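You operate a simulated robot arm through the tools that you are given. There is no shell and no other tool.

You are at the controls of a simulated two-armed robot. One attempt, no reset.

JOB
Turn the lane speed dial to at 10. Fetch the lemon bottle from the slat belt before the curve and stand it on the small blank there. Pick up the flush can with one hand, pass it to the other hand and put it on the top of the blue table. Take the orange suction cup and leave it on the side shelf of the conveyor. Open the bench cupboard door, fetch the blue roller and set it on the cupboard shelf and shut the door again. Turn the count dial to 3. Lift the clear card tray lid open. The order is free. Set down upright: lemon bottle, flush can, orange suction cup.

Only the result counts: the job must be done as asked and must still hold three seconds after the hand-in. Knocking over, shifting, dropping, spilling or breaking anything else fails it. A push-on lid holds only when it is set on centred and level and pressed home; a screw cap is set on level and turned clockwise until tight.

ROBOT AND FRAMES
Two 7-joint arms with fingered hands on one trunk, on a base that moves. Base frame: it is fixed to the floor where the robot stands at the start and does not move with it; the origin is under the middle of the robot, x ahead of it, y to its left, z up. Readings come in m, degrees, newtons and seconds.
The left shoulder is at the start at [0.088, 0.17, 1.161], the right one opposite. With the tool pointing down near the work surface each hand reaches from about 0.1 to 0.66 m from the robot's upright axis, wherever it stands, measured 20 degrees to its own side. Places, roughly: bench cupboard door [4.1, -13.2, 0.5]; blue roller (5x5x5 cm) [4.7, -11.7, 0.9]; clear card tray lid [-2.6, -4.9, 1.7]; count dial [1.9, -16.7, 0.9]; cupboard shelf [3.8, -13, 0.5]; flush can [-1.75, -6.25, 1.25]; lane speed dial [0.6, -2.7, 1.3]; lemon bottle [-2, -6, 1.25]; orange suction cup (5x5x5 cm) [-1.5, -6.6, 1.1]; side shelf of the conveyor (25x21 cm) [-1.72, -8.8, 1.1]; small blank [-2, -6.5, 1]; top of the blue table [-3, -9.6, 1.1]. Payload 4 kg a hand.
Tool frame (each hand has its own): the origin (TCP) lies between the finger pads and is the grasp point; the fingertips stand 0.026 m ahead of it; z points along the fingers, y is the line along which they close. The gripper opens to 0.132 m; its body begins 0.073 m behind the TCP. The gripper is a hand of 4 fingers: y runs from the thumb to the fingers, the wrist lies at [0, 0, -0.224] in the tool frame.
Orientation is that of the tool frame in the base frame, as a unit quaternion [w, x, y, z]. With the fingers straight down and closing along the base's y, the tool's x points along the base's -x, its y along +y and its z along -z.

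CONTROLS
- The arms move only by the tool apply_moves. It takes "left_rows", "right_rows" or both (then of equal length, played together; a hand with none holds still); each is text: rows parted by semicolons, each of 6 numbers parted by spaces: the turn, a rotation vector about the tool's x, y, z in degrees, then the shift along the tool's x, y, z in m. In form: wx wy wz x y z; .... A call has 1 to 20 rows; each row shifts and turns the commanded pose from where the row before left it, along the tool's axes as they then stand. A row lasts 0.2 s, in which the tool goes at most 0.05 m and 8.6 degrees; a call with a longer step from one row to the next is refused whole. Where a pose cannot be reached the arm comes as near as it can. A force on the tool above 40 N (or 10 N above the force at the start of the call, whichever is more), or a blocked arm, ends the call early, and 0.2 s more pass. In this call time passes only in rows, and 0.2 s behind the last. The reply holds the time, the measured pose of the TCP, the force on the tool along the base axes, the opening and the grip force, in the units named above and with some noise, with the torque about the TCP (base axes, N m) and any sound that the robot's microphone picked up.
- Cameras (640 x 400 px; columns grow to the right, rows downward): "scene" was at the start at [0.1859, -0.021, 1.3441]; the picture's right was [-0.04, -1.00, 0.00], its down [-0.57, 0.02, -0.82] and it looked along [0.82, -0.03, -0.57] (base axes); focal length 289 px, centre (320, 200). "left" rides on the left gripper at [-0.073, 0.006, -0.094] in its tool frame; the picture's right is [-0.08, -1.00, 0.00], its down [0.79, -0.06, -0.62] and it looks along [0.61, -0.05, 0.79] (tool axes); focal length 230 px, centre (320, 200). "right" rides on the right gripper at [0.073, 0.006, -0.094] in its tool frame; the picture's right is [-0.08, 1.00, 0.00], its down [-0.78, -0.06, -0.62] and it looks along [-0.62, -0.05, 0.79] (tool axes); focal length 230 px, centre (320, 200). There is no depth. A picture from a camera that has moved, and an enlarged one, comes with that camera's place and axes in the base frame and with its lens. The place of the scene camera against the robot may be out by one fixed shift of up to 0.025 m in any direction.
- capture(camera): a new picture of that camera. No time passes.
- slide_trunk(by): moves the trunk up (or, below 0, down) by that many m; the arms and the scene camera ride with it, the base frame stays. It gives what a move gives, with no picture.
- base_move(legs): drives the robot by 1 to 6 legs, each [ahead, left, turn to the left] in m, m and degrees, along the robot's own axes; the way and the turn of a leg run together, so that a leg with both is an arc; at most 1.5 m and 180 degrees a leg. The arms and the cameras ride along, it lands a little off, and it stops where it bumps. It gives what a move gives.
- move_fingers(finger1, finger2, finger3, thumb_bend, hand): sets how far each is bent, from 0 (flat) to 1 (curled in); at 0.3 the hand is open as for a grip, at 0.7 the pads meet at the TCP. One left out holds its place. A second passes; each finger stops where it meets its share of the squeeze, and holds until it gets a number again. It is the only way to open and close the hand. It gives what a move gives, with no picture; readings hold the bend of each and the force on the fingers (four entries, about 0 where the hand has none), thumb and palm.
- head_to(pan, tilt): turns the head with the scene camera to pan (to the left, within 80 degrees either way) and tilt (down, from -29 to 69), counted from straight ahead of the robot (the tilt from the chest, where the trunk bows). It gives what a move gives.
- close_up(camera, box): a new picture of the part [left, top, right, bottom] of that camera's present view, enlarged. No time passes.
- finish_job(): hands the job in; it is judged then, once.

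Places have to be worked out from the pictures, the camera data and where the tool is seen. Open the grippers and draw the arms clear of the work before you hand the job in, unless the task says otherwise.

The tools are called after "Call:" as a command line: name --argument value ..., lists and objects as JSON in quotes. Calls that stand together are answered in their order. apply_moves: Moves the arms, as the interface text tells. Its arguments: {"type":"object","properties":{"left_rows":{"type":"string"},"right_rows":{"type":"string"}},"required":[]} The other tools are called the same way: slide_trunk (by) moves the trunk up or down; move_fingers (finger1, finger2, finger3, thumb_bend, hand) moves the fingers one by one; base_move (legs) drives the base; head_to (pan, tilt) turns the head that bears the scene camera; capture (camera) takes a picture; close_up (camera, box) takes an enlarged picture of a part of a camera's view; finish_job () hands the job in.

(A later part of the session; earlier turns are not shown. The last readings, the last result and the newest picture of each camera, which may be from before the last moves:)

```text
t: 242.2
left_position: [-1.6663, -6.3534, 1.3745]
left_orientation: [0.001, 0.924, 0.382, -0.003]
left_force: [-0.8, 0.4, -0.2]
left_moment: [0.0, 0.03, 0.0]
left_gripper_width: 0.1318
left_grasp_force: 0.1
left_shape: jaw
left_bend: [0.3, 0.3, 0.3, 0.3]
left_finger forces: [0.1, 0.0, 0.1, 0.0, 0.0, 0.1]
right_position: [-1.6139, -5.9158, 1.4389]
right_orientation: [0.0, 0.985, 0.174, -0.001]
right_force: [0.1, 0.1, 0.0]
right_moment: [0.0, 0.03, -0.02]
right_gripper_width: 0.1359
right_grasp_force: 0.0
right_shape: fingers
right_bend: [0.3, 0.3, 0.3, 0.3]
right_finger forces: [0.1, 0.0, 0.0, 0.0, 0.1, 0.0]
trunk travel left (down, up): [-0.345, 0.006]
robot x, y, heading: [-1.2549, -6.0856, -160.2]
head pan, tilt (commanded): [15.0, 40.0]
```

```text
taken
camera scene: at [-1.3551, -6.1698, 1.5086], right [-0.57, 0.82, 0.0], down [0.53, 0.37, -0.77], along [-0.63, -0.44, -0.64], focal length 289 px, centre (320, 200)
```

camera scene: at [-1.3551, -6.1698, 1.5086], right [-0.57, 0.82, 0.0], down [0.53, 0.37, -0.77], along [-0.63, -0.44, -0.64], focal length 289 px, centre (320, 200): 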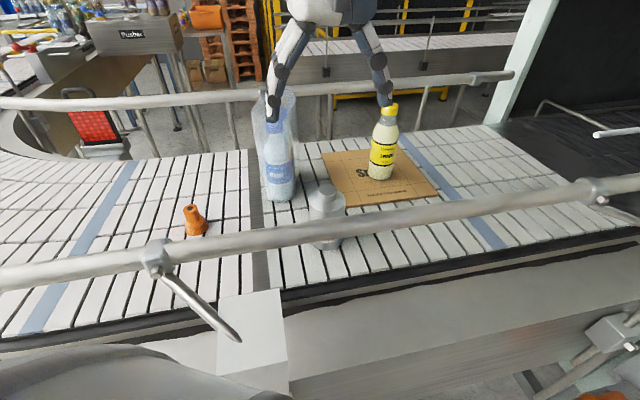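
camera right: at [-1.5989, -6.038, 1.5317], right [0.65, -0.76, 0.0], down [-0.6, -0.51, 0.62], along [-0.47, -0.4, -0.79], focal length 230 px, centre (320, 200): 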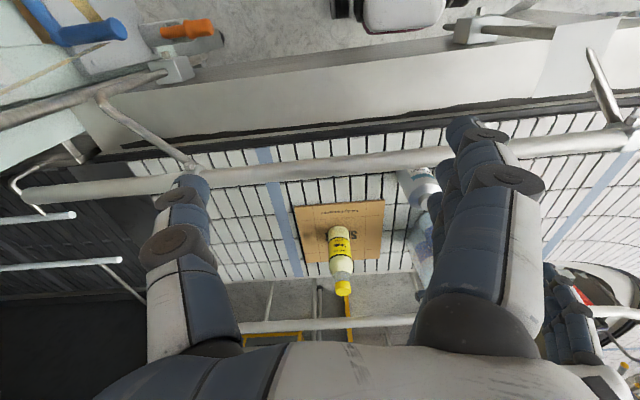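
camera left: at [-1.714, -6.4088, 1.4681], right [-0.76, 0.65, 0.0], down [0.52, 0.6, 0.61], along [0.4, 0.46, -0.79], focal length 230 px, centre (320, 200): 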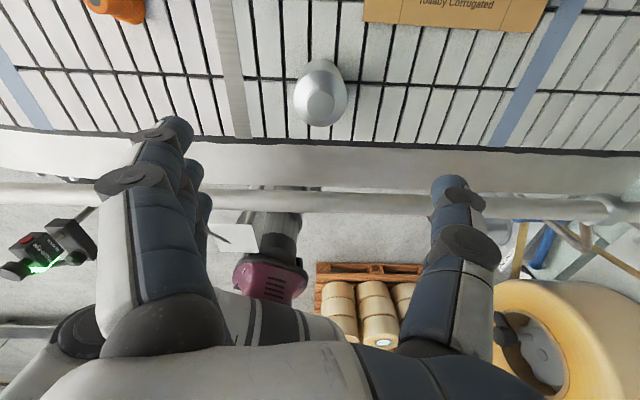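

The left hand is now centred above the can without blockage. Lowering part-way and checking.

Call:
apply_moves --left_rows "0 0 0 0 0 0.04; 0 0 0 0 0 0.04; 0 0 0 0 0 0.03; 0 0 0 0 0 0"

Call:
capture --camera "left"

Call:
close_up --camera "scene" --box '[200, 50, 440, 250]'

```text
t: 243.2
left_position: [-1.6671, -6.3553, 1.2648]
left_orientation: [0.001, 0.924, 0.382, -0.002]
left_force: [0.1, 0.1, -0.6]
left_moment: [-0.01, 0.01, 0.02]
left_gripper_width: 0.1319
left_grasp_force: 0.1
left_shape: jaw
left_bend: [0.3, 0.3, 0.3, 0.3]
left_finger forces: [0.0, 0.1, 0.0, 0.0, 0.0, 0.0]
right_position: [-1.6148, -5.9163, 1.4392]
right_orientation: [0.0, 0.985, 0.174, -0.002]
right_force: [0.4, 0.6, 0.6]
right_moment: [-0.03, 0.03, -0.03]
right_gripper_width: 0.1359
right_grasp_force: 0.0
right_shape: fingers
right_bend: [0.3, 0.3, 0.3, 0.3]
right_finger forces: [0.0, 0.0, 0.1, 0.0, 0.0, 0.0]
trunk travel left (down, up): [-0.345, 0.006]
robot x, y, heading: [-1.2515, -6.0875, -159.7]
head pan, tilt (commanded): [15.0, 40.0]
```

```text
taken
camera left: at [-1.715, -6.4091, 1.358], right [-0.76, 0.65, 0.0], down [0.52, 0.6, 0.61], along [0.4, 0.46, -0.79], focal length 230 px, centre (320, 200)
```

left: 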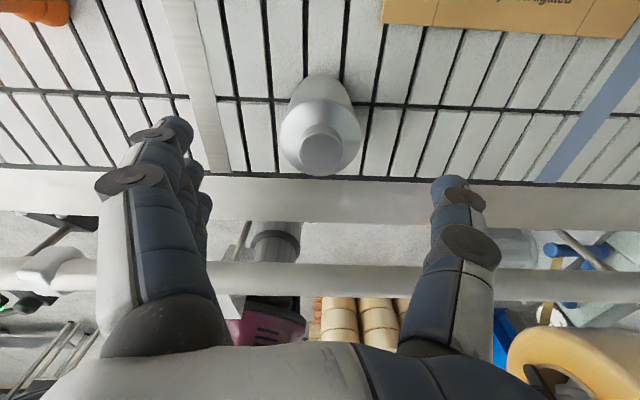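

```text
2.00 times, centred on (320, 150) of scene
camera zoom: at [-1.3559, -6.1696, 1.5086], right [-0.57, 0.82, 0.0], down [0.53, 0.37, -0.77], along [-0.63, -0.44, -0.64], focal length 578 px, centre (320, 300)
```

zoom: 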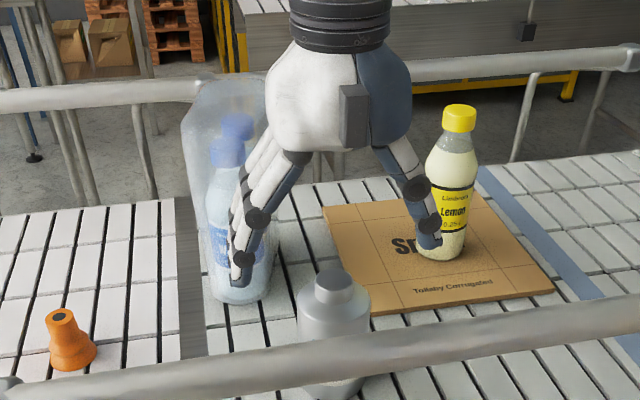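

Centred within a few millimetres. Lowering to grasp height z≈1.19.

Call:
apply_moves --left_rows "0 0 0 -0.004 0 0.025; 0 0 0 0 0 0.025; 0 0 0 0 0 0.025; 0 0 0 0 0 0"

Call:
capture --camera "left"

Call:
close_up --camera "scene" --box '[200, 50, 440, 250]'

```text
t: 244.2
left_position: [-1.6717, -6.3586, 1.1932]
left_orientation: [-0.008, 0.922, 0.386, -0.004]
left_force: [0.4, -0.4, -0.3]
left_moment: [0.02, -0.03, -0.01]
left_gripper_width: 0.1317
left_grasp_force: 0.0
left_shape: jaw
left_bend: [0.3, 0.3, 0.3, 0.3]
left_finger forces: [0.1, 0.0, 0.0, 0.0, 0.0, 0.0]
right_position: [-1.6148, -5.9154, 1.4382]
right_orientation: [0.001, 0.985, 0.173, -0.001]
right_force: [-0.2, -0.2, 0.1]
right_moment: [-0.01, 0.01, -0.01]
right_gripper_width: 0.1359
right_grasp_force: 0.0
right_shape: fingers
right_bend: [0.3, 0.3, 0.3, 0.3]
right_finger forces: [0.0, 0.0, 0.0, 0.1, 0.1, 0.0]
trunk travel left (down, up): [-0.345, 0.006]
robot x, y, heading: [-1.252, -6.088, -160.0]
head pan, tilt (commanded): [15.0, 40.0]
```

```text
taken
camera left: at [-1.7178, -6.4159, 1.2873], right [-0.76, 0.64, 0.02], down [0.52, 0.59, 0.62], along [0.38, 0.48, -0.79], focal length 230 px, centre (320, 200)
```

left: 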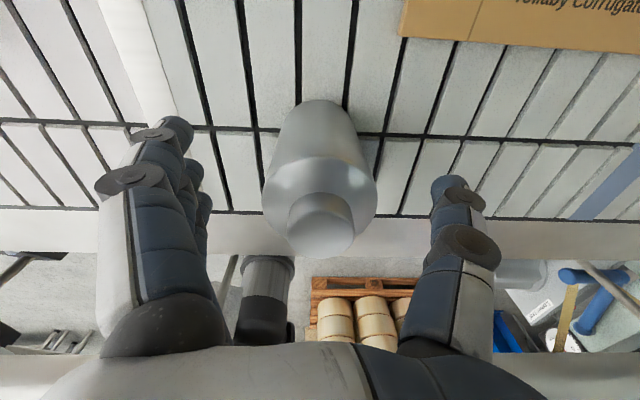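

```text
2.00 times, centred on (320, 150) of scene
camera zoom: at [-1.3585, -6.1588, 1.5015], right [-0.47, 0.88, 0.0], down [0.62, 0.33, -0.71], along [-0.63, -0.33, -0.71], focal length 578 px, centre (320, 300)
```

zoom: 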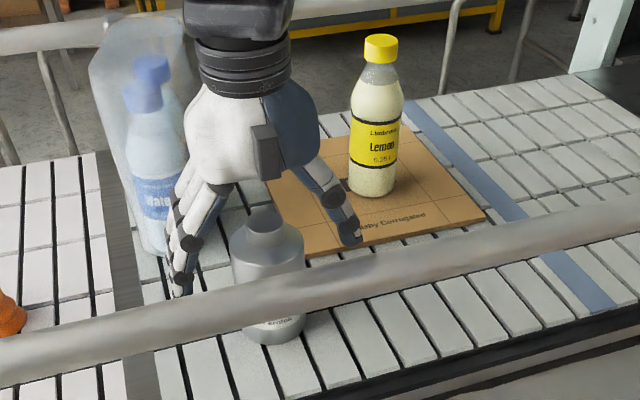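

The arm nudged my head slightly (elbow against head). I'll turn the head to the right to give the elbow room and recheck the tool pose.

Call:
head_to --pan -15 --tilt 50

Call:
capture --camera "scene"

Call:
capture --camera "left"

```text
t: 245.2
left_position: [-1.6706, -6.3592, 1.191]
left_orientation: [-0.008, 0.922, 0.387, 0.0]
left_force: [-0.5, 0.2, 0.3]
left_moment: [0.02, 0.01, 0.02]
left_gripper_width: 0.1323
left_grasp_force: 0.0
left_shape: jaw
left_bend: [0.3, 0.3, 0.3, 0.3]
left_finger forces: [0.1, 0.1, 0.0, 0.0, 0.0, 0.0]
right_position: [-1.615, -5.9155, 1.4398]
right_orientation: [0.002, 0.985, 0.174, -0.002]
right_force: [0.1, -0.3, -0.5]
right_moment: [-0.01, 0.0, 0.02]
right_gripper_width: 0.1355
right_grasp_force: 0.1
right_shape: fingers
right_bend: [0.3, 0.3, 0.3, 0.3]
right_finger forces: [0.0, 0.0, 0.0, 0.0, 0.1, 0.0]
trunk travel left (down, up): [-0.345, 0.006]
robot x, y, heading: [-1.2512, -6.0897, -160.1]
head pan, tilt (commanded): [-15.0, 50.0]
```

```text
taken
camera scene: at [-1.3635, -6.1275, 1.4944], right [-0.09, 1.0, 0.0], down [0.76, 0.07, -0.64], along [-0.64, -0.06, -0.77], focal length 289 px, centre (320, 200)
```

scene: 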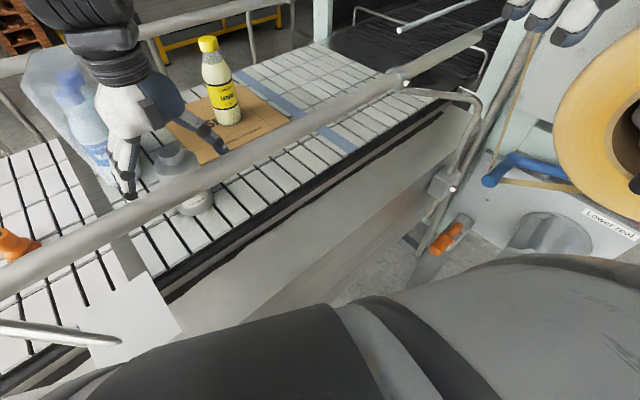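

```text
taken
camera left: at [-1.7175, -6.4167, 1.284], right [-0.77, 0.64, 0.01], down [0.51, 0.6, 0.62], along [0.39, 0.48, -0.78], focal length 230 px, centre (320, 200)
```

left: 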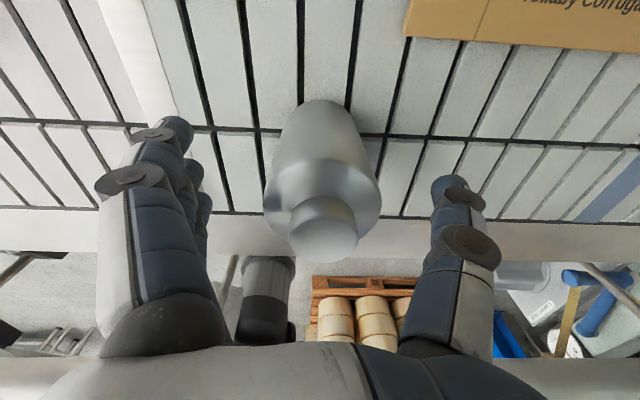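

Head is free and the hand steady at z=1.191. The can sits ~8 mm beyond the tool axis; shifting forward 8 mm and closing on it.

Call:
apply_moves --left_rows "0 0 0 -0.008 -0.002 0; 0 0 0 0 0 0"

Call:
move_fingers --hand "left" --finger1 0.65 --finger2 0.65 --finger3 0.65 --thumb_bend 0.65

Call:
capture --camera "left"

```text
t: 245.8
left_position: [-1.6786, -6.3633, 1.1945]
left_orientation: [-0.009, 0.922, 0.388, -0.004]
left_force: [-0.3, 0.5, 0.2]
left_moment: [-0.01, -0.03, 0.03]
left_gripper_width: 0.1317
left_grasp_force: 0.1
left_shape: jaw
left_bend: [0.3, 0.3, 0.3, 0.3]
left_finger forces: [0.0, 0.0, 0.0, 0.0, 0.0, 0.1]
right_position: [-1.6148, -5.915, 1.4398]
right_orientation: [0.0, 0.985, 0.174, -0.002]
right_force: [0.1, 0.4, 0.2]
right_moment: [0.01, -0.01, 0.0]
right_gripper_width: 0.1359
right_grasp_force: 0.1
right_shape: fingers
right_bend: [0.3, 0.3, 0.3, 0.3]
right_finger forces: [0.0, 0.0, 0.0, 0.0, 0.0, 0.0]
trunk travel left (down, up): [-0.345, 0.006]
robot x, y, heading: [-1.2545, -6.089, -160.0]
head pan, tilt (commanded): [-15.0, 50.0]
```

```text
t: 246.8
left_position: [-1.678, -6.3638, 1.1914]
left_orientation: [-0.009, 0.922, 0.388, -0.002]
left_force: [-1.2, -2.0, 11.5]
left_moment: [0.0, -0.06, 0.02]
left_gripper_width: 0.0409
left_grasp_force: 15.3
left_shape: fingers
left_bend: [0.65, 0.55, 0.54, 0.59]
left_finger forces: [0.0, 7.0, 7.7, 0.1, 15.4, 0.0]
right_position: [-1.6158, -5.9153, 1.4403]
right_orientation: [0.001, 0.985, 0.174, -0.002]
right_force: [-0.1, 0.4, -0.3]
right_moment: [0.03, 0.0, -0.01]
right_gripper_width: 0.1363
right_grasp_force: 0.1
right_shape: fingers
right_bend: [0.3, 0.3, 0.3, 0.3]
right_finger forces: [0.0, 0.0, 0.0, 0.0, 0.1, 0.0]
trunk travel left (down, up): [-0.345, 0.006]
robot x, y, heading: [-1.2558, -6.0871, -159.9]
head pan, tilt (commanded): [-15.0, 50.0]
```

```text
taken
camera left: at [-1.7244, -6.4216, 1.2847], right [-0.77, 0.64, 0.02], down [0.51, 0.6, 0.62], along [0.39, 0.48, -0.79], focal length 230 px, centre (320, 200)
```

left: 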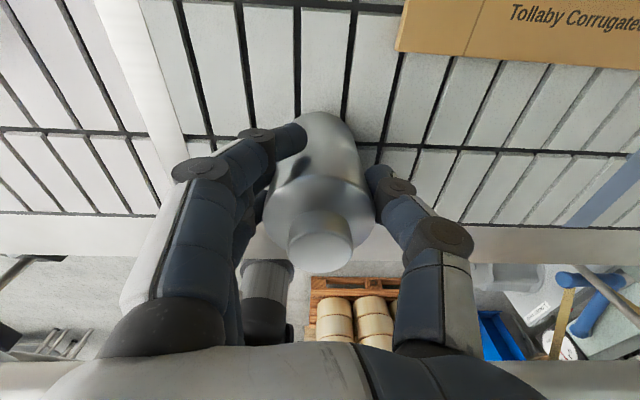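

The can is gripped (15 N). Lifting slowly.

Call:
apply_moves --left_rows "0 0 0 0 0 -0.006; 0 0 0 0 0 -0.01; 0 0 0 0 0 -0.015; 0 0 0 0 0 -0.02; 0 0 0 0 0 0"

Call:
capture --camera "left"

Call:
capture --camera "scene"

```text
t: 248.0
left_position: [-1.6777, -6.3669, 1.2416]
left_orientation: [-0.018, 0.919, 0.393, 0.004]
left_force: [0.5, 0.0, -3.4]
left_moment: [-0.07, 0.02, -0.02]
left_gripper_width: 0.0415
left_grasp_force: 13.5
left_shape: fingers
left_bend: [0.65, 0.55, 0.54, 0.59]
left_finger forces: [0.0, 6.1, 7.4, 0.0, 13.7, 0.0]
right_position: [-1.6166, -5.9173, 1.4382]
right_orientation: [0.001, 0.985, 0.174, 0.0]
right_force: [0.3, -0.7, -0.4]
right_moment: [-0.02, -0.04, 0.0]
right_gripper_width: 0.1358
right_grasp_force: 0.1
right_shape: fingers
right_bend: [0.3, 0.3, 0.3, 0.3]
right_finger forces: [0.0, 0.1, 0.0, 0.0, 0.0, 0.1]
trunk travel left (down, up): [-0.345, 0.006]
robot x, y, heading: [-1.2521, -6.0897, -159.9]
head pan, tilt (commanded): [-15.0, 50.0]
```

```text
taken
camera left: at [-1.7237, -6.4271, 1.3324], right [-0.77, 0.63, 0.03], down [0.5, 0.59, 0.63], along [0.38, 0.51, -0.77], focal length 230 px, centre (320, 200)
```

left: 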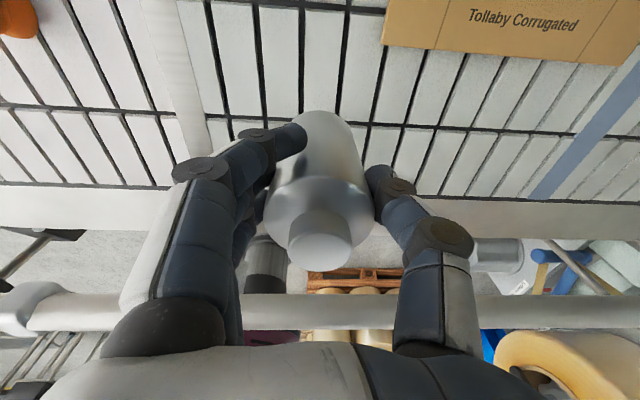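

```text
taken
camera scene: at [-1.3642, -6.1276, 1.4943], right [-0.09, 1.0, 0.0], down [0.76, 0.07, -0.64], along [-0.64, -0.06, -0.77], focal length 289 px, centre (320, 200)
```

scene: 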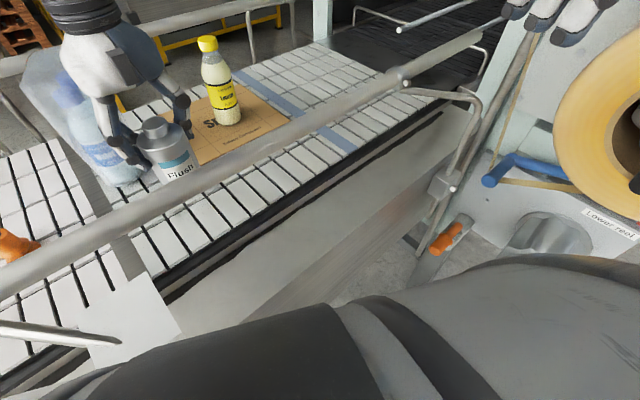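

The can is up (weight 3.4 N). Raising it above the rail while drifting left to relieve the elbow.

Call:
apply_moves --left_rows "0 0 0 0.004 0.01 -0.035; 0 0 0 0.004 0.01 -0.035; 0 0 0 0.004 0.01 -0.035; 0 0 0 0.004 0.01 -0.03; 0 0 0 0 0 0"

Call:
capture --camera "left"

Call:
capture --camera "scene"

```text
t: 249.2
left_position: [-1.6379, -6.381, 1.3735]
left_orientation: [-0.011, 0.923, 0.384, 0.001]
left_force: [0.0, -0.3, -4.1]
left_moment: [-0.03, 0.05, 0.01]
left_gripper_width: 0.0409
left_grasp_force: 13.1
left_shape: fingers
left_bend: [0.65, 0.55, 0.54, 0.59]
left_finger forces: [0.0, 6.0, 7.1, 0.0, 13.5, 0.0]
right_position: [-1.6161, -5.916, 1.4388]
right_orientation: [0.001, 0.985, 0.174, -0.001]
right_force: [-0.9, 0.8, 0.8]
right_moment: [0.03, -0.01, 0.01]
right_gripper_width: 0.1358
right_grasp_force: 0.0
right_shape: fingers
right_bend: [0.3, 0.3, 0.3, 0.3]
right_finger forces: [0.0, 0.0, 0.1, 0.1, 0.0, 0.0]
trunk travel left (down, up): [-0.345, 0.006]
robot x, y, heading: [-1.2513, -6.0902, -159.6]
head pan, tilt (commanded): [-15.0, 50.0]
```

```text
taken
camera left: at [-1.6861, -6.4393, 1.4664], right [-0.76, 0.65, 0.02], down [0.51, 0.59, 0.63], along [0.39, 0.49, -0.78], focal length 230 px, centre (320, 200)
```

left: 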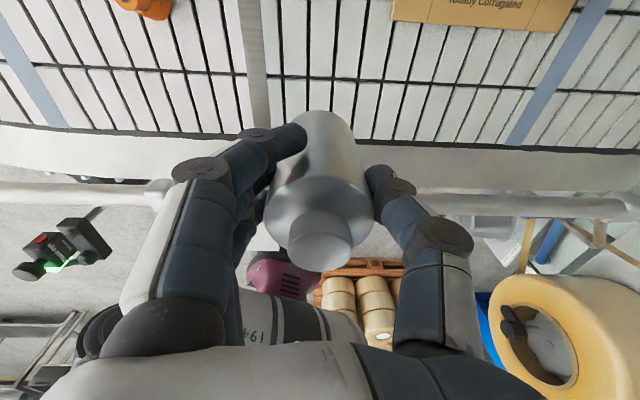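

```text
taken
camera scene: at [-1.3645, -6.1277, 1.4942], right [-0.09, 1.0, 0.0], down [0.76, 0.07, -0.64], along [-0.64, -0.06, -0.77], focal length 289 px, centre (320, 200)
```

scene: 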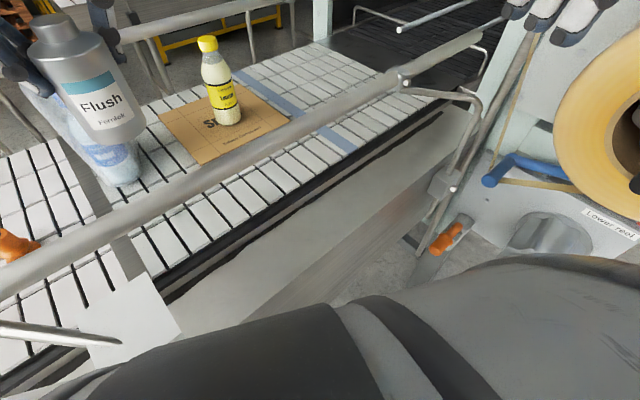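

The can hangs upright above rail height. Before the hand-over I'll back away from the belt and labeller to have free space.

Call:
base_move --legs '[[-0.5, 0, 0]]'

Call:
apply_moves --left_rows "0 0 6.3 0 0 0; 0 0 6.3 0 0 0; 0 0 6.3 0 0 0; 0 0 6.3 0.02 0 0; 0 0 0 0.02 0.01 0; 0 0 0 0 0 0"

Call:
head_to --pan 0 --tilt 30

Call:
capture --camera "scene"

```text
t: 252.1
left_position: [-1.1703, -6.2094, 1.3778]
left_orientation: [-0.011, 0.923, 0.384, -0.002]
left_force: [0.3, -0.5, -3.6]
left_moment: [-0.05, 0.02, -0.04]
left_gripper_width: 0.041
left_grasp_force: 13.4
left_shape: fingers
left_bend: [0.65, 0.55, 0.54, 0.59]
left_finger forces: [0.0, 6.0, 7.2, 0.0, 13.2, 0.1]
right_position: [-1.1485, -5.7449, 1.4388]
right_orientation: [0.0, 0.985, 0.173, -0.001]
right_force: [-0.4, 0.7, 0.3]
right_moment: [0.03, -0.03, 0.0]
right_gripper_width: 0.1359
right_grasp_force: 0.0
right_shape: fingers
right_bend: [0.3, 0.3, 0.3, 0.3]
right_finger forces: [0.0, 0.0, 0.0, 0.0, 0.0, 0.0]
trunk travel left (down, up): [-0.345, 0.006]
robot x, y, heading: [-0.7843, -5.9201, -159.9]
head pan, tilt (commanded): [-15.0, 50.0]
```

```text
t: 253.5
left_position: [-1.1531, -6.223, 1.3825]
left_orientation: [-0.05, 0.983, 0.179, -0.012]
left_force: [0.1, 0.8, -4.0]
left_moment: [-0.06, 0.04, -0.01]
left_gripper_width: 0.0412
left_grasp_force: 13.8
left_shape: fingers
left_bend: [0.65, 0.55, 0.54, 0.59]
left_finger forces: [0.0, 6.4, 7.5, 0.0, 13.7, 0.0]
left hand out of reach, approached as far as the arm can: row 4, 5
right_position: [-1.1484, -5.7445, 1.4397]
right_orientation: [0.001, 0.985, 0.174, -0.002]
right_force: [-0.6, 0.5, 0.4]
right_moment: [-0.01, 0.04, 0.02]
right_gripper_width: 0.1357
right_grasp_force: 0.2
right_shape: fingers
right_bend: [0.3, 0.3, 0.3, 0.3]
right_finger forces: [0.0, 0.0, 0.0, 0.0, 0.1, 0.1]
trunk travel left (down, up): [-0.345, 0.006]
robot x, y, heading: [-0.7845, -5.9196, -159.9]
head pan, tilt (commanded): [-15.0, 50.0]
```

```text
t: 254.4
left_position: [-1.1541, -6.2261, 1.3794]
left_orientation: [-0.051, 0.982, 0.182, -0.009]
left_force: [-0.3, 0.1, -4.1]
left_moment: [-0.07, 0.07, -0.04]
left_gripper_width: 0.0409
left_grasp_force: 13.3
left_shape: fingers
left_bend: [0.65, 0.55, 0.54, 0.59]
left_finger forces: [0.0, 6.4, 7.6, 0.0, 13.6, 0.1]
right_position: [-1.1493, -5.7462, 1.4381]
right_orientation: [0.0, 0.985, 0.173, 0.0]
right_force: [-0.8, 0.6, 0.5]
right_moment: [-0.01, 0.02, -0.02]
right_gripper_width: 0.136
right_grasp_force: 0.0
right_shape: fingers
right_bend: [0.3, 0.3, 0.3, 0.3]
right_finger forces: [0.0, 0.0, 0.0, 0.1, 0.0, 0.0]
trunk travel left (down, up): [-0.345, 0.006]
robot x, y, heading: [-0.7867, -5.9216, -160.0]
head pan, tilt (commanded): [0.0, 30.0]
```

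```text
taken
camera scene: at [-0.9056, -5.9813, 1.5238], right [-0.34, 0.94, 0.0], down [0.47, 0.17, -0.87], along [-0.81, -0.3, -0.5], focal length 289 px, centre (320, 200)
```

scene: 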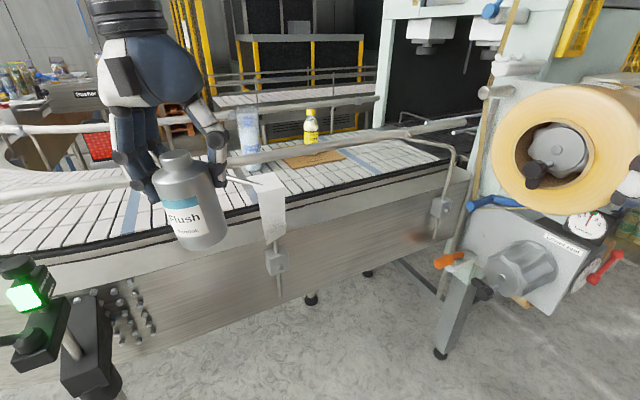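

The left wrist is near a limit here with a ~6° tilt. I'll back off another 0.3 m and lower the left hand, which should let it come upright again.

Call:
base_move --legs '[[-0.3, 0, 0]]'

Call:
apply_moves --left_rows "-1.5 0 0.3 0.01 0.01 0.03; -1.5 0 0.3 0.01 0.01 0.03; -1.5 0 0.3 0.01 0.01 0.03; -1.4 0 0.1 0 0 0.01; 0 0 0 0 0 0"

Call:
capture --camera "scene"

```text
t: 256.4
left_position: [-0.8711, -6.123, 1.38]
left_orientation: [-0.051, 0.982, 0.182, -0.01]
left_force: [0.3, -0.1, -4.0]
left_moment: [-0.04, 0.05, 0.0]
left_gripper_width: 0.041
left_grasp_force: 13.7
left_shape: fingers
left_bend: [0.65, 0.55, 0.54, 0.59]
left_finger forces: [0.0, 6.5, 7.4, 0.0, 13.6, 0.0]
right_position: [-0.8669, -5.6434, 1.439]
right_orientation: [0.0, 0.984, 0.176, -0.001]
right_force: [0.7, -0.1, 0.0]
right_moment: [0.02, 0.01, -0.04]
right_gripper_width: 0.1356
right_grasp_force: 0.0
right_shape: fingers
right_bend: [0.3, 0.3, 0.3, 0.3]
right_finger forces: [0.1, 0.0, 0.1, 0.1, 0.0, 0.0]
trunk travel left (down, up): [-0.345, 0.006]
robot x, y, heading: [-0.5061, -5.8135, -159.6]
head pan, tilt (commanded): [0.0, 30.0]
```

```text
t: 257.6
left_position: [-0.8341, -6.1346, 1.2797]
left_orientation: [-0.038, 0.983, 0.182, -0.006]
left_force: [0.1, 0.7, -4.3]
left_moment: [0.0, 0.05, -0.03]
left_gripper_width: 0.041
left_grasp_force: 13.3
left_shape: fingers
left_bend: [0.65, 0.55, 0.54, 0.59]
left_finger forces: [0.1, 6.3, 7.5, 0.0, 13.4, 0.0]
right_position: [-0.8663, -5.6434, 1.4396]
right_orientation: [0.0, 0.984, 0.176, 0.0]
right_force: [-0.1, 0.1, -0.5]
right_moment: [-0.03, 0.01, 0.01]
right_gripper_width: 0.1356
right_grasp_force: 0.1
right_shape: fingers
right_bend: [0.3, 0.3, 0.3, 0.3]
right_finger forces: [0.0, 0.0, 0.1, 0.1, 0.0, 0.1]
trunk travel left (down, up): [-0.345, 0.006]
robot x, y, heading: [-0.507, -5.8183, -159.8]
head pan, tilt (commanded): [0.0, 30.0]
```

```text
taken
camera scene: at [-0.6231, -5.8783, 1.5238], right [-0.35, 0.94, 0.0], down [0.47, 0.17, -0.87], along [-0.81, -0.3, -0.5], focal length 289 px, centre (320, 200)
```

scene: 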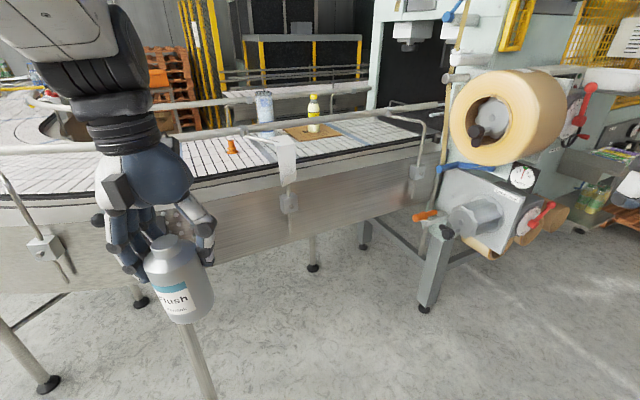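

There's still a ~4° tilt, likely the elbow resting against the head. I'll swing the left hand outward to the left to free the elbow.

Call:
apply_moves --left_rows "0 0 0 0 0.035 0; 0 0 0 0 0.035 0; 0 0 0 0 0.035 0; 0 0 0 0 0.035 0; 0 0 0 0 0 0"

Call:
head_to --pan 30 --tilt 15

Call:
capture --camera "scene"

```text
t: 258.8
left_position: [-0.7892, -6.2621, 1.2779]
left_orientation: [0.002, 0.985, 0.173, -0.001]
left_force: [-0.7, 1.1, -4.4]
left_moment: [-0.01, 0.03, 0.01]
left_gripper_width: 0.041
left_grasp_force: 12.8
left_shape: fingers
left_bend: [0.65, 0.55, 0.54, 0.59]
left_finger forces: [0.0, 6.0, 7.3, 0.1, 13.2, 0.1]
right_position: [-0.8669, -5.642, 1.4378]
right_orientation: [0.001, 0.984, 0.175, 0.0]
right_force: [-0.1, 0.2, -0.2]
right_moment: [0.01, -0.01, -0.01]
right_gripper_width: 0.1361
right_grasp_force: 0.0
right_shape: fingers
right_bend: [0.3, 0.3, 0.3, 0.3]
right_finger forces: [0.0, 0.1, 0.0, 0.0, 0.1, 0.1]
trunk travel left (down, up): [-0.345, 0.006]
robot x, y, heading: [-0.5018, -5.8141, -159.7]
head pan, tilt (commanded): [0.0, 30.0]
```

```text
t: 259.8
left_position: [-0.7894, -6.2633, 1.2792]
left_orientation: [0.0, 0.985, 0.175, -0.002]
left_force: [-0.6, -0.3, -4.0]
left_moment: [0.02, 0.02, 0.04]
left_gripper_width: 0.041
left_grasp_force: 12.7
left_shape: fingers
left_bend: [0.65, 0.55, 0.54, 0.59]
left_finger forces: [0.1, 6.0, 7.2, 0.1, 13.1, 0.0]
right_position: [-0.8669, -5.6435, 1.438]
right_orientation: [0.0, 0.985, 0.175, -0.001]
right_force: [0.1, 0.3, 0.9]
right_moment: [0.01, 0.0, -0.01]
right_gripper_width: 0.1358
right_grasp_force: 0.0
right_shape: fingers
right_bend: [0.3, 0.3, 0.3, 0.3]
right_finger forces: [0.1, 0.1, 0.2, 0.0, 0.0, 0.0]
trunk travel left (down, up): [-0.345, 0.006]
robot x, y, heading: [-0.5057, -5.8158, -159.6]
head pan, tilt (commanded): [30.0, 15.0]
```

```text
taken
camera scene: at [-0.5982, -5.9187, 1.548], right [-0.77, 0.64, 0.0], down [0.17, 0.2, -0.97], along [-0.62, -0.74, -0.26], focal length 289 px, centre (320, 200)
```

scene: 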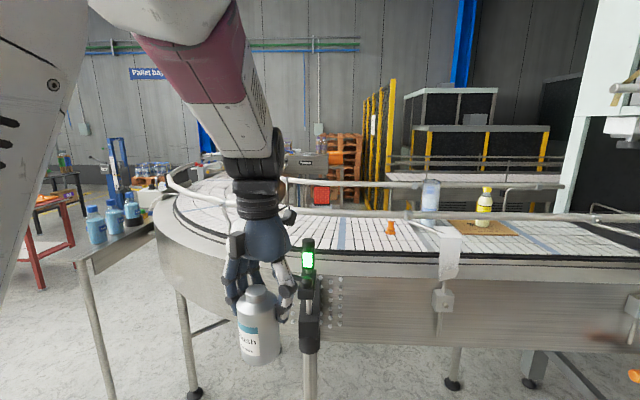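

The left hand is upright again at 0.32 m to the left. I'll bring it back in only to ~0.25 m, then rotate the right hand to point left for the hand-over.

Call:
apply_moves --left_rows "0 0 0 0 -0.035 0; 0 0 0 0 -0.035 0; 0 0 0 0 0 0"

Call:
apply_moves --right_rows "-4.62 4.62 4.62 -0.0088 0.0181 0.0065; -4.62 4.62 4.62 -0.0079 0.0182 0.0073; -4.62 4.62 4.62 -0.0071 0.0182 0.0081; -4.62 4.62 4.62 -0.0063 0.0181 0.009; -4.62 4.62 4.62 -0.0056 0.0178 0.01; -4.62 4.62 4.62 -0.005 0.0174 0.011; -4.62 4.62 4.62 -0.0046 0.0168 0.012; -4.62 4.62 4.62 -0.0043 0.0162 0.013; -4.62 4.62 4.62 -0.0041 0.0154 0.0139; -4.62 4.62 4.62 -0.004 0.0146 0.0148; -4.62 4.62 4.62 -0.0041 0.0137 0.0156; -4.62 4.62 4.62 -0.0043 0.0127 0.0163; -4.62 4.62 4.62 -0.0047 0.0118 0.017; -4.62 4.62 4.62 -0.0052 0.0108 0.0175; -4.62 4.62 4.62 -0.0058 0.0098 0.0178; 0 0 0 0 0 0"

Call:
head_to --pan 10 --tilt 25

Call:
capture --camera "scene"

Call:
capture --camera "right"

```text
t: 260.6
left_position: [-0.81, -6.1974, 1.2779]
left_orientation: [0.0, 0.985, 0.174, 0.0]
left_force: [0.4, 0.5, -4.4]
left_moment: [-0.02, 0.06, -0.01]
left_gripper_width: 0.0411
left_grasp_force: 13.4
left_shape: fingers
left_bend: [0.65, 0.55, 0.54, 0.59]
left_finger forces: [0.0, 6.3, 7.3, 0.1, 13.3, 0.0]
right_position: [-0.8676, -5.6446, 1.4392]
right_orientation: [0.0, 0.985, 0.175, -0.001]
right_force: [0.0, 0.2, 0.3]
right_moment: [0.02, 0.03, 0.02]
right_gripper_width: 0.136
right_grasp_force: 0.0
right_shape: fingers
right_bend: [0.3, 0.3, 0.3, 0.3]
right_finger forces: [0.0, 0.1, 0.0, 0.1, 0.0, 0.0]
trunk travel left (down, up): [-0.345, 0.006]
robot x, y, heading: [-0.5041, -5.8149, -160.0]
head pan, tilt (commanded): [30.0, 15.0]
```

```text
t: 264.0
left_position: [-0.8116, -6.1958, 1.2788]
left_orientation: [0.001, 0.985, 0.174, -0.001]
left_force: [0.9, 0.4, -4.0]
left_moment: [-0.04, 0.03, -0.02]
left_gripper_width: 0.0412
left_grasp_force: 13.1
left_shape: fingers
left_bend: [0.65, 0.55, 0.54, 0.59]
left_finger forces: [0.1, 6.1, 7.3, 0.1, 13.3, 0.0]
right_position: [-0.898, -5.9442, 1.3435]
right_orientation: [0.406, 0.579, -0.405, 0.579]
right_force: [0.1, 0.4, 0.7]
right_moment: [0.0, 0.0, -0.02]
right_gripper_width: 0.1359
right_grasp_force: 0.0
right_shape: fingers
right_bend: [0.3, 0.3, 0.3, 0.3]
right_finger forces: [0.0, 0.1, 0.1, 0.1, 0.1, 0.1]
trunk travel left (down, up): [-0.345, 0.006]
robot x, y, heading: [-0.5048, -5.8174, -159.4]
head pan, tilt (commanded): [30.0, 15.0]
```

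```text
t: 264.8
left_position: [-0.8117, -6.1971, 1.2778]
left_orientation: [0.0, 0.985, 0.174, 0.001]
left_force: [0.5, 0.4, -4.5]
left_moment: [0.0, 0.03, 0.02]
left_gripper_width: 0.041
left_grasp_force: 13.1
left_shape: fingers
left_bend: [0.65, 0.55, 0.54, 0.59]
left_finger forces: [0.0, 6.1, 7.1, 0.1, 13.1, 0.0]
right_position: [-0.8981, -5.9445, 1.3433]
right_orientation: [0.404, 0.58, -0.404, 0.58]
right_force: [-0.2, 0.9, -1.1]
right_moment: [0.0, 0.01, 0.0]
right_gripper_width: 0.136
right_grasp_force: 0.0
right_shape: fingers
right_bend: [0.3, 0.3, 0.3, 0.3]
right_finger forces: [0.1, 0.1, 0.1, 0.0, 0.1, 0.1]
trunk travel left (down, up): [-0.345, 0.006]
robot x, y, heading: [-0.5019, -5.8084, -159.9]
head pan, tilt (commanded): [10.0, 25.0]
```

```text
taken
camera scene: at [-0.6028, -5.9146, 1.5497], right [-0.72, 0.69, 0.0], down [0.17, 0.17, -0.97], along [-0.67, -0.7, -0.24], focal length 289 px, centre (320, 200)
```

scene: 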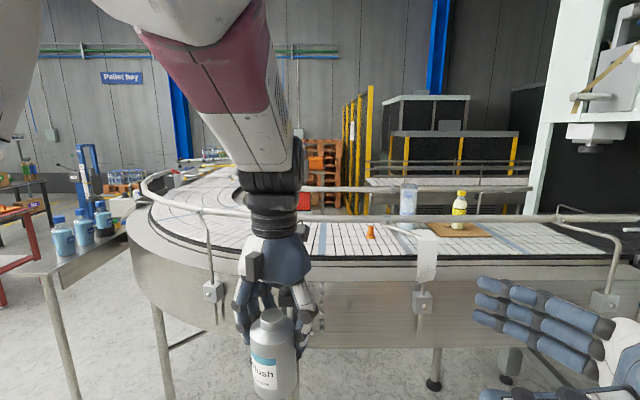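

```text
taken
camera right: at [-0.9359, -5.8581, 1.4157], right [-0.94, -0.34, -0.08], down [-0.16, 0.6, -0.79], along [0.32, -0.72, -0.61], focal length 230 px, centre (320, 200)
```

right: 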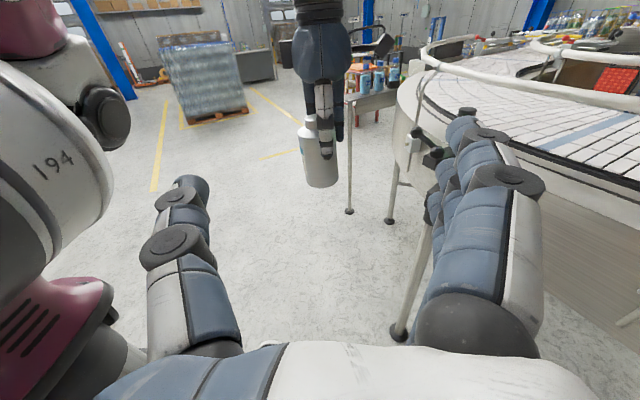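

The right hand now points left with its camera on top, as planned. The can axis is about (0.42 ahead, 0.254 left), base z≈1.207; I'll lower the right hand to z≈1.249 and approach part-way.

Call:
move_fingers --hand "left" --finger1 0.3

Call:
apply_moves --right_rows "0 0 0 -0.045 0 0; 0 0 0 -0.045 0.004 0; 0 0 0 -0.004 0 0.04; 0 0 0 0 0 0.04; 0 0 0 0 0 0.04; 0 0 0 0 0 0.03; 0 0 0 0 0 0"

Call:
capture --camera "right"

Call:
capture --camera "left"

Call:
capture --camera "scene"

```text
t: 265.8
left_position: [-0.8097, -6.1961, 1.2774]
left_orientation: [0.0, 0.985, 0.174, 0.002]
left_force: [-0.2, 0.2, -3.2]
left_moment: [-0.03, 0.02, -0.01]
left_gripper_width: 0.0961
left_grasp_force: 13.2
left_shape: fingers
left_bend: [0.3, 0.55, 0.54, 0.59]
left_finger forces: [0.0, 6.1, 7.3, 0.0, 13.1, 0.0]
right_position: [-0.8975, -5.9438, 1.3431]
right_orientation: [0.406, 0.58, -0.404, 0.58]
right_force: [-0.1, 0.4, -0.6]
right_moment: [0.0, 0.05, -0.02]
right_gripper_width: 0.1358
right_grasp_force: 0.3
right_shape: fingers
right_bend: [0.3, 0.3, 0.3, 0.3]
right_finger forces: [0.0, 0.0, 0.0, 0.1, 0.1, 0.0]
trunk travel left (down, up): [-0.345, 0.006]
robot x, y, heading: [-0.5035, -5.8124, -160.0]
head pan, tilt (commanded): [10.0, 25.0]
```

```text
t: 267.4
left_position: [-0.8102, -6.1959, 1.278]
left_orientation: [0.001, 0.985, 0.174, 0.002]
left_force: [0.4, 0.4, -4.6]
left_moment: [-0.01, 0.05, -0.01]
left_gripper_width: 0.0965
left_grasp_force: 13.0
left_shape: fingers
left_bend: [0.3, 0.55, 0.54, 0.59]
left_finger forces: [0.0, 6.0, 7.2, 0.0, 13.1, 0.1]
right_position: [-0.8505, -6.0861, 1.2494]
right_orientation: [0.406, 0.579, -0.405, 0.579]
right_force: [-0.8, -0.8, -0.1]
right_moment: [0.01, 0.0, 0.01]
right_gripper_width: 0.136
right_grasp_force: 0.0
right_shape: fingers
right_bend: [0.3, 0.3, 0.3, 0.3]
right_finger forces: [0.0, 0.1, 0.0, 0.0, 0.0, 0.0]
trunk travel left (down, up): [-0.345, 0.006]
robot x, y, heading: [-0.4998, -5.8152, -159.7]
head pan, tilt (commanded): [10.0, 25.0]
```

```text
taken
camera right: at [-0.8876, -6.0005, 1.3217], right [-0.94, -0.34, -0.08], down [-0.16, 0.6, -0.79], along [0.32, -0.72, -0.61], focal length 230 px, centre (320, 200)
```

right: 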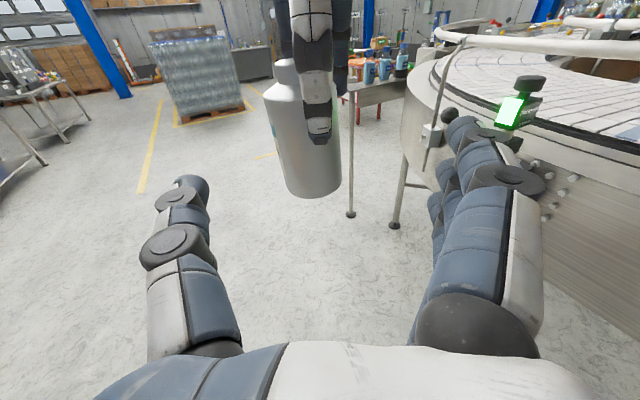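

```text
taken
camera left: at [-0.8779, -6.2262, 1.3703], right [-0.41, 0.91, 0.0], down [0.71, 0.33, 0.62], along [0.56, 0.26, -0.79], focal length 230 px, centre (320, 200)
```

left: 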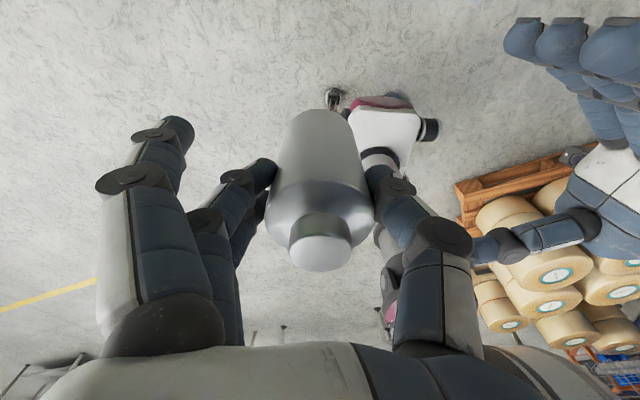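

```text
taken
camera scene: at [-0.604, -5.9128, 1.5506], right [-0.71, 0.7, 0.0], down [0.16, 0.17, -0.97], along [-0.68, -0.69, -0.23], focal length 289 px, centre (320, 200)
```

scene: 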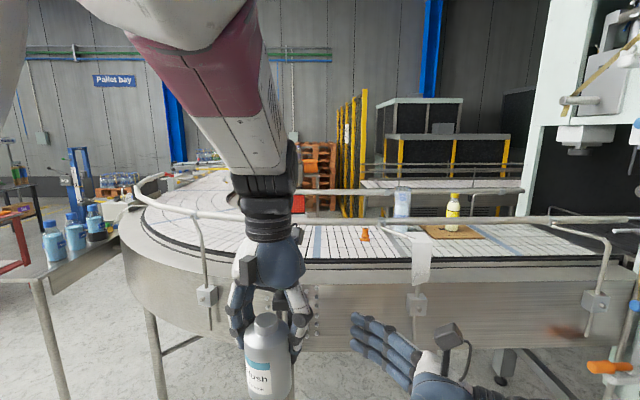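

Finger 1 of the left hand is the front one and is now open, leaving fingers 2, 3 and thumb on the can. The right-hand view shows the can slightly lower and 9 mm to the robot side; I'll correct and close in.

Call:
apply_moves --right_rows "0 0 0 -0.012 -0.008 0.02; 0 0 0 0 0 0.03; 0 0 0 0 0 0.025; 0 0 0 0 0 0"

Call:
capture --camera "right"

Call:
capture --camera "left"

```text
t: 268.4
left_position: [-0.8091, -6.1966, 1.2789]
left_orientation: [0.0, 0.985, 0.174, 0.002]
left_force: [0.2, 0.3, -4.8]
left_moment: [-0.03, 0.04, -0.01]
left_gripper_width: 0.0963
left_grasp_force: 13.2
left_shape: fingers
left_bend: [0.3, 0.55, 0.54, 0.59]
left_finger forces: [0.1, 6.0, 7.2, 0.0, 13.0, 0.0]
right_position: [-0.8171, -6.1526, 1.2366]
right_orientation: [0.406, 0.58, -0.404, 0.58]
right_force: [-0.3, -0.5, 0.3]
right_moment: [0.0, 0.01, -0.01]
right_gripper_width: 0.1356
right_grasp_force: 0.0
right_shape: fingers
right_bend: [0.3, 0.3, 0.3, 0.3]
right_finger forces: [0.1, 0.0, 0.0, 0.1, 0.0, 0.1]
trunk travel left (down, up): [-0.345, 0.006]
robot x, y, heading: [-0.5025, -5.8132, -159.7]
head pan, tilt (commanded): [10.0, 25.0]
```

```text
taken
camera right: at [-0.855, -6.0674, 1.3087], right [-0.94, -0.34, -0.08], down [-0.16, 0.6, -0.79], along [0.31, -0.72, -0.61], focal length 230 px, centre (320, 200)
```

right: 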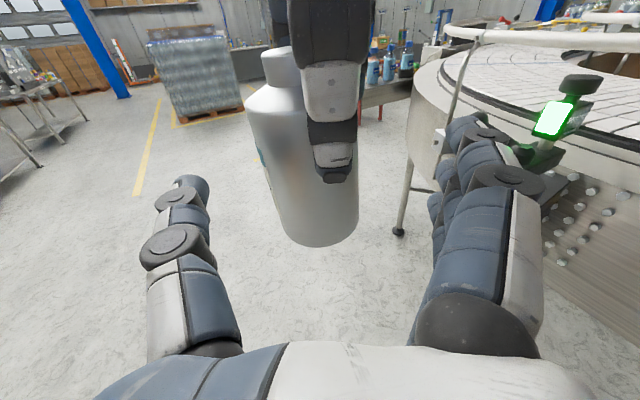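

```text
taken
camera left: at [-0.878, -6.2263, 1.3703], right [-0.41, 0.91, 0.0], down [0.71, 0.33, 0.62], along [0.56, 0.26, -0.79], focal length 230 px, centre (320, 200)
```

left: 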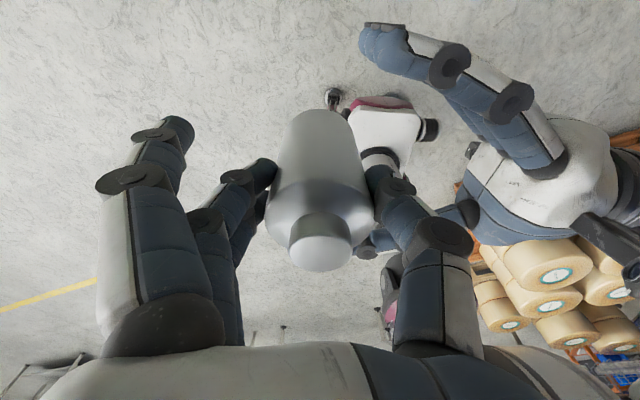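

The right hand straddles the can with the left thumb safely between. Advancing the last 33 mm.

Call:
apply_moves --right_rows "0 0 0 0 -0.004 0.015; 0 0 0 0 0 0.018; 0 0 0 0 0 0"

Call:
capture --camera "right"

Call:
capture --camera "left"

```text
t: 269.2
left_position: [-0.8098, -6.1955, 1.2773]
left_orientation: [-0.001, 0.985, 0.172, 0.002]
left_force: [0.2, 0.1, -4.0]
left_moment: [-0.05, 0.05, 0.01]
left_gripper_width: 0.0962
left_grasp_force: 12.9
left_shape: fingers
left_bend: [0.3, 0.55, 0.54, 0.59]
left_finger forces: [0.0, 6.0, 7.3, 0.0, 13.0, 0.1]
right_position: [-0.8019, -6.1835, 1.2357]
right_orientation: [0.406, 0.58, -0.404, 0.58]
right_force: [0.1, 0.0, -0.7]
right_moment: [0.01, 0.03, 0.01]
right_gripper_width: 0.1359
right_grasp_force: 0.1
right_shape: fingers
right_bend: [0.3, 0.3, 0.3, 0.3]
right_finger forces: [0.0, 0.0, 0.0, 0.0, 0.0, 0.1]
trunk travel left (down, up): [-0.345, 0.006]
robot x, y, heading: [-0.5026, -5.8145, -159.9]
head pan, tilt (commanded): [10.0, 25.0]
```

```text
taken
camera right: at [-0.8395, -6.0981, 1.3085], right [-0.94, -0.34, -0.08], down [-0.16, 0.6, -0.79], along [0.32, -0.72, -0.61], focal length 230 px, centre (320, 200)
```

right: 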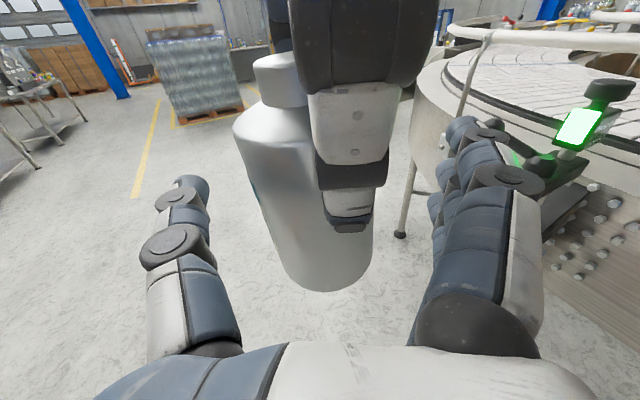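

```text
taken
camera left: at [-0.878, -6.2264, 1.3703], right [-0.41, 0.91, 0.0], down [0.71, 0.33, 0.62], along [0.56, 0.26, -0.79], focal length 230 px, centre (320, 200)
```

left: 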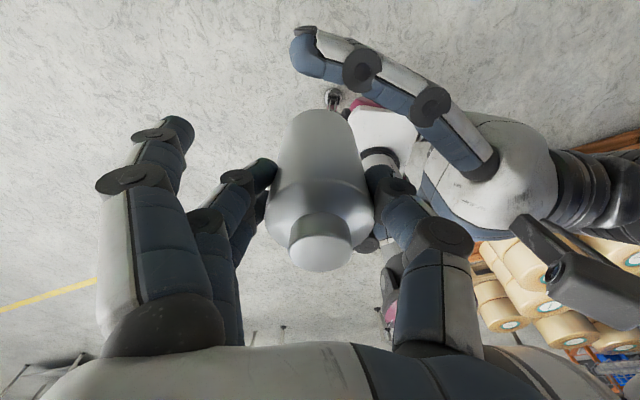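

No contact; closing the right hand on the can body.

Call:
move_fingers --hand "right" --finger1 0.65 --finger2 0.65 --finger3 0.65 --thumb_bend 0.65

Call:
capture --camera "right"

Call:
capture --camera "left"

```text
t: 270.2
left_position: [-0.8105, -6.1965, 1.2779]
left_orientation: [0.0, 0.985, 0.174, 0.002]
left_force: [0.1, 3.5, -2.9]
left_moment: [0.13, 0.07, 0.13]
left_gripper_width: 0.0967
left_grasp_force: 13.7
left_shape: fingers
left_bend: [0.3, 0.55, 0.54, 0.59]
left_finger forces: [0.1, 5.0, 6.6, 0.0, 15.8, 0.1]
right_position: [-0.8013, -6.1834, 1.2365]
right_orientation: [0.406, 0.58, -0.404, 0.58]
right_force: [0.8, -3.2, 0.0]
right_moment: [0.07, -0.01, -0.08]
right_gripper_width: 0.0559
right_grasp_force: 19.3
right_shape: fingers
right_bend: [0.57, 0.56, 0.56, 0.58]
right_finger forces: [6.3, 6.8, 6.9, 0.1, 18.8, 0.0]
trunk travel left (down, up): [-0.345, 0.006]
robot x, y, heading: [-0.504, -5.8153, -159.8]
head pan, tilt (commanded): [10.0, 25.0]
```

```text
taken
camera right: at [-0.8393, -6.0984, 1.3084], right [-0.94, -0.34, -0.08], down [-0.16, 0.6, -0.79], along [0.32, -0.72, -0.61], focal length 230 px, centre (320, 200)
```

right: 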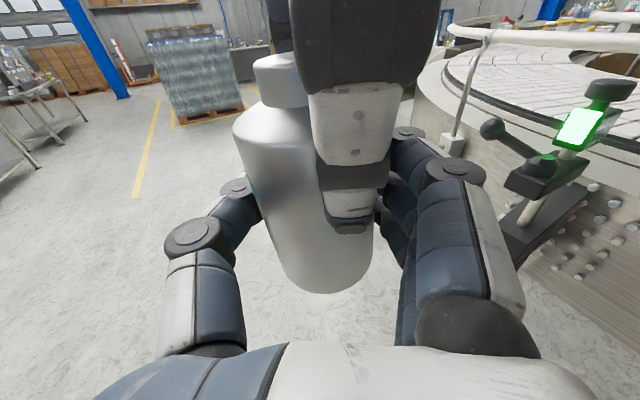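

```text
taken
camera left: at [-0.8779, -6.2268, 1.3701], right [-0.41, 0.91, 0.0], down [0.71, 0.33, 0.62], along [0.56, 0.26, -0.79], focal length 230 px, centre (320, 200)
```

left: 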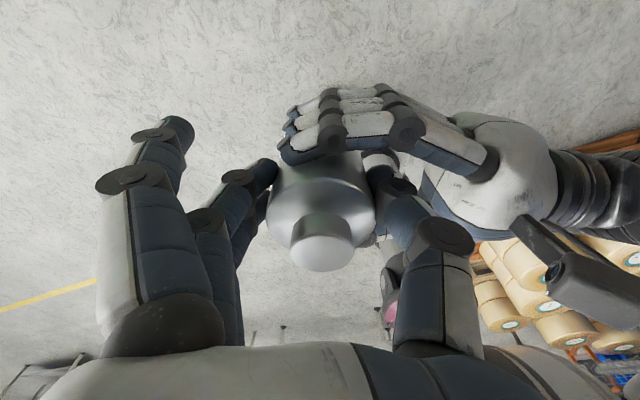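

The right hand holds the can firmly (19 N). Opening the left hand: fingers wide, thumb only a little so it doesn't press on the right palm, then raising it off.

Call:
move_fingers --hand "left" --finger1 0.3 --finger2 0.35 --finger3 0.35 --thumb_bend 0.53

Call:
capture --camera "left"

```text
t: 271.2
left_position: [-0.8094, -6.1972, 1.2777]
left_orientation: [-0.001, 0.985, 0.173, 0.001]
left_force: [-1.1, 0.7, 0.7]
left_moment: [-0.02, 0.03, -0.01]
left_gripper_width: 0.0993
left_grasp_force: 0.3
left_shape: fingers
left_bend: [0.3, 0.35, 0.35, 0.53]
left_finger forces: [0.0, 0.0, 0.0, 0.1, 0.8, 0.0]
right_position: [-0.8021, -6.1835, 1.2356]
right_orientation: [0.406, 0.58, -0.404, 0.579]
right_force: [0.2, -1.0, -0.6]
right_moment: [0.05, 0.05, -0.01]
right_gripper_width: 0.0554
right_grasp_force: 19.4
right_shape: fingers
right_bend: [0.57, 0.57, 0.56, 0.58]
right_finger forces: [5.8, 6.4, 6.8, 0.0, 19.3, 0.0]
trunk travel left (down, up): [-0.345, 0.006]
robot x, y, heading: [-0.5017, -5.8158, -159.9]
head pan, tilt (commanded): [10.0, 25.0]
```

```text
taken
camera left: at [-0.8778, -6.2269, 1.3704], right [-0.41, 0.91, 0.0], down [0.72, 0.33, 0.62], along [0.56, 0.26, -0.79], focal length 230 px, centre (320, 200)
```

left: 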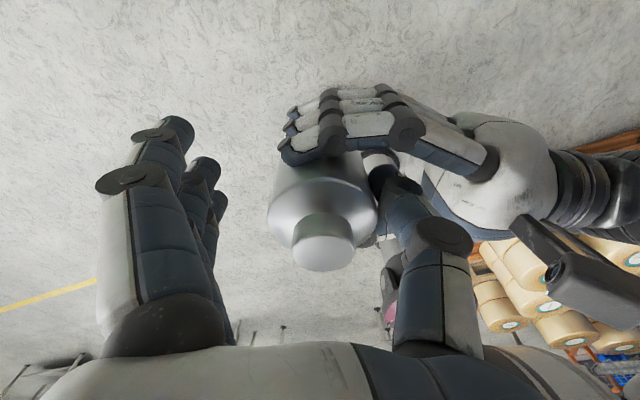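

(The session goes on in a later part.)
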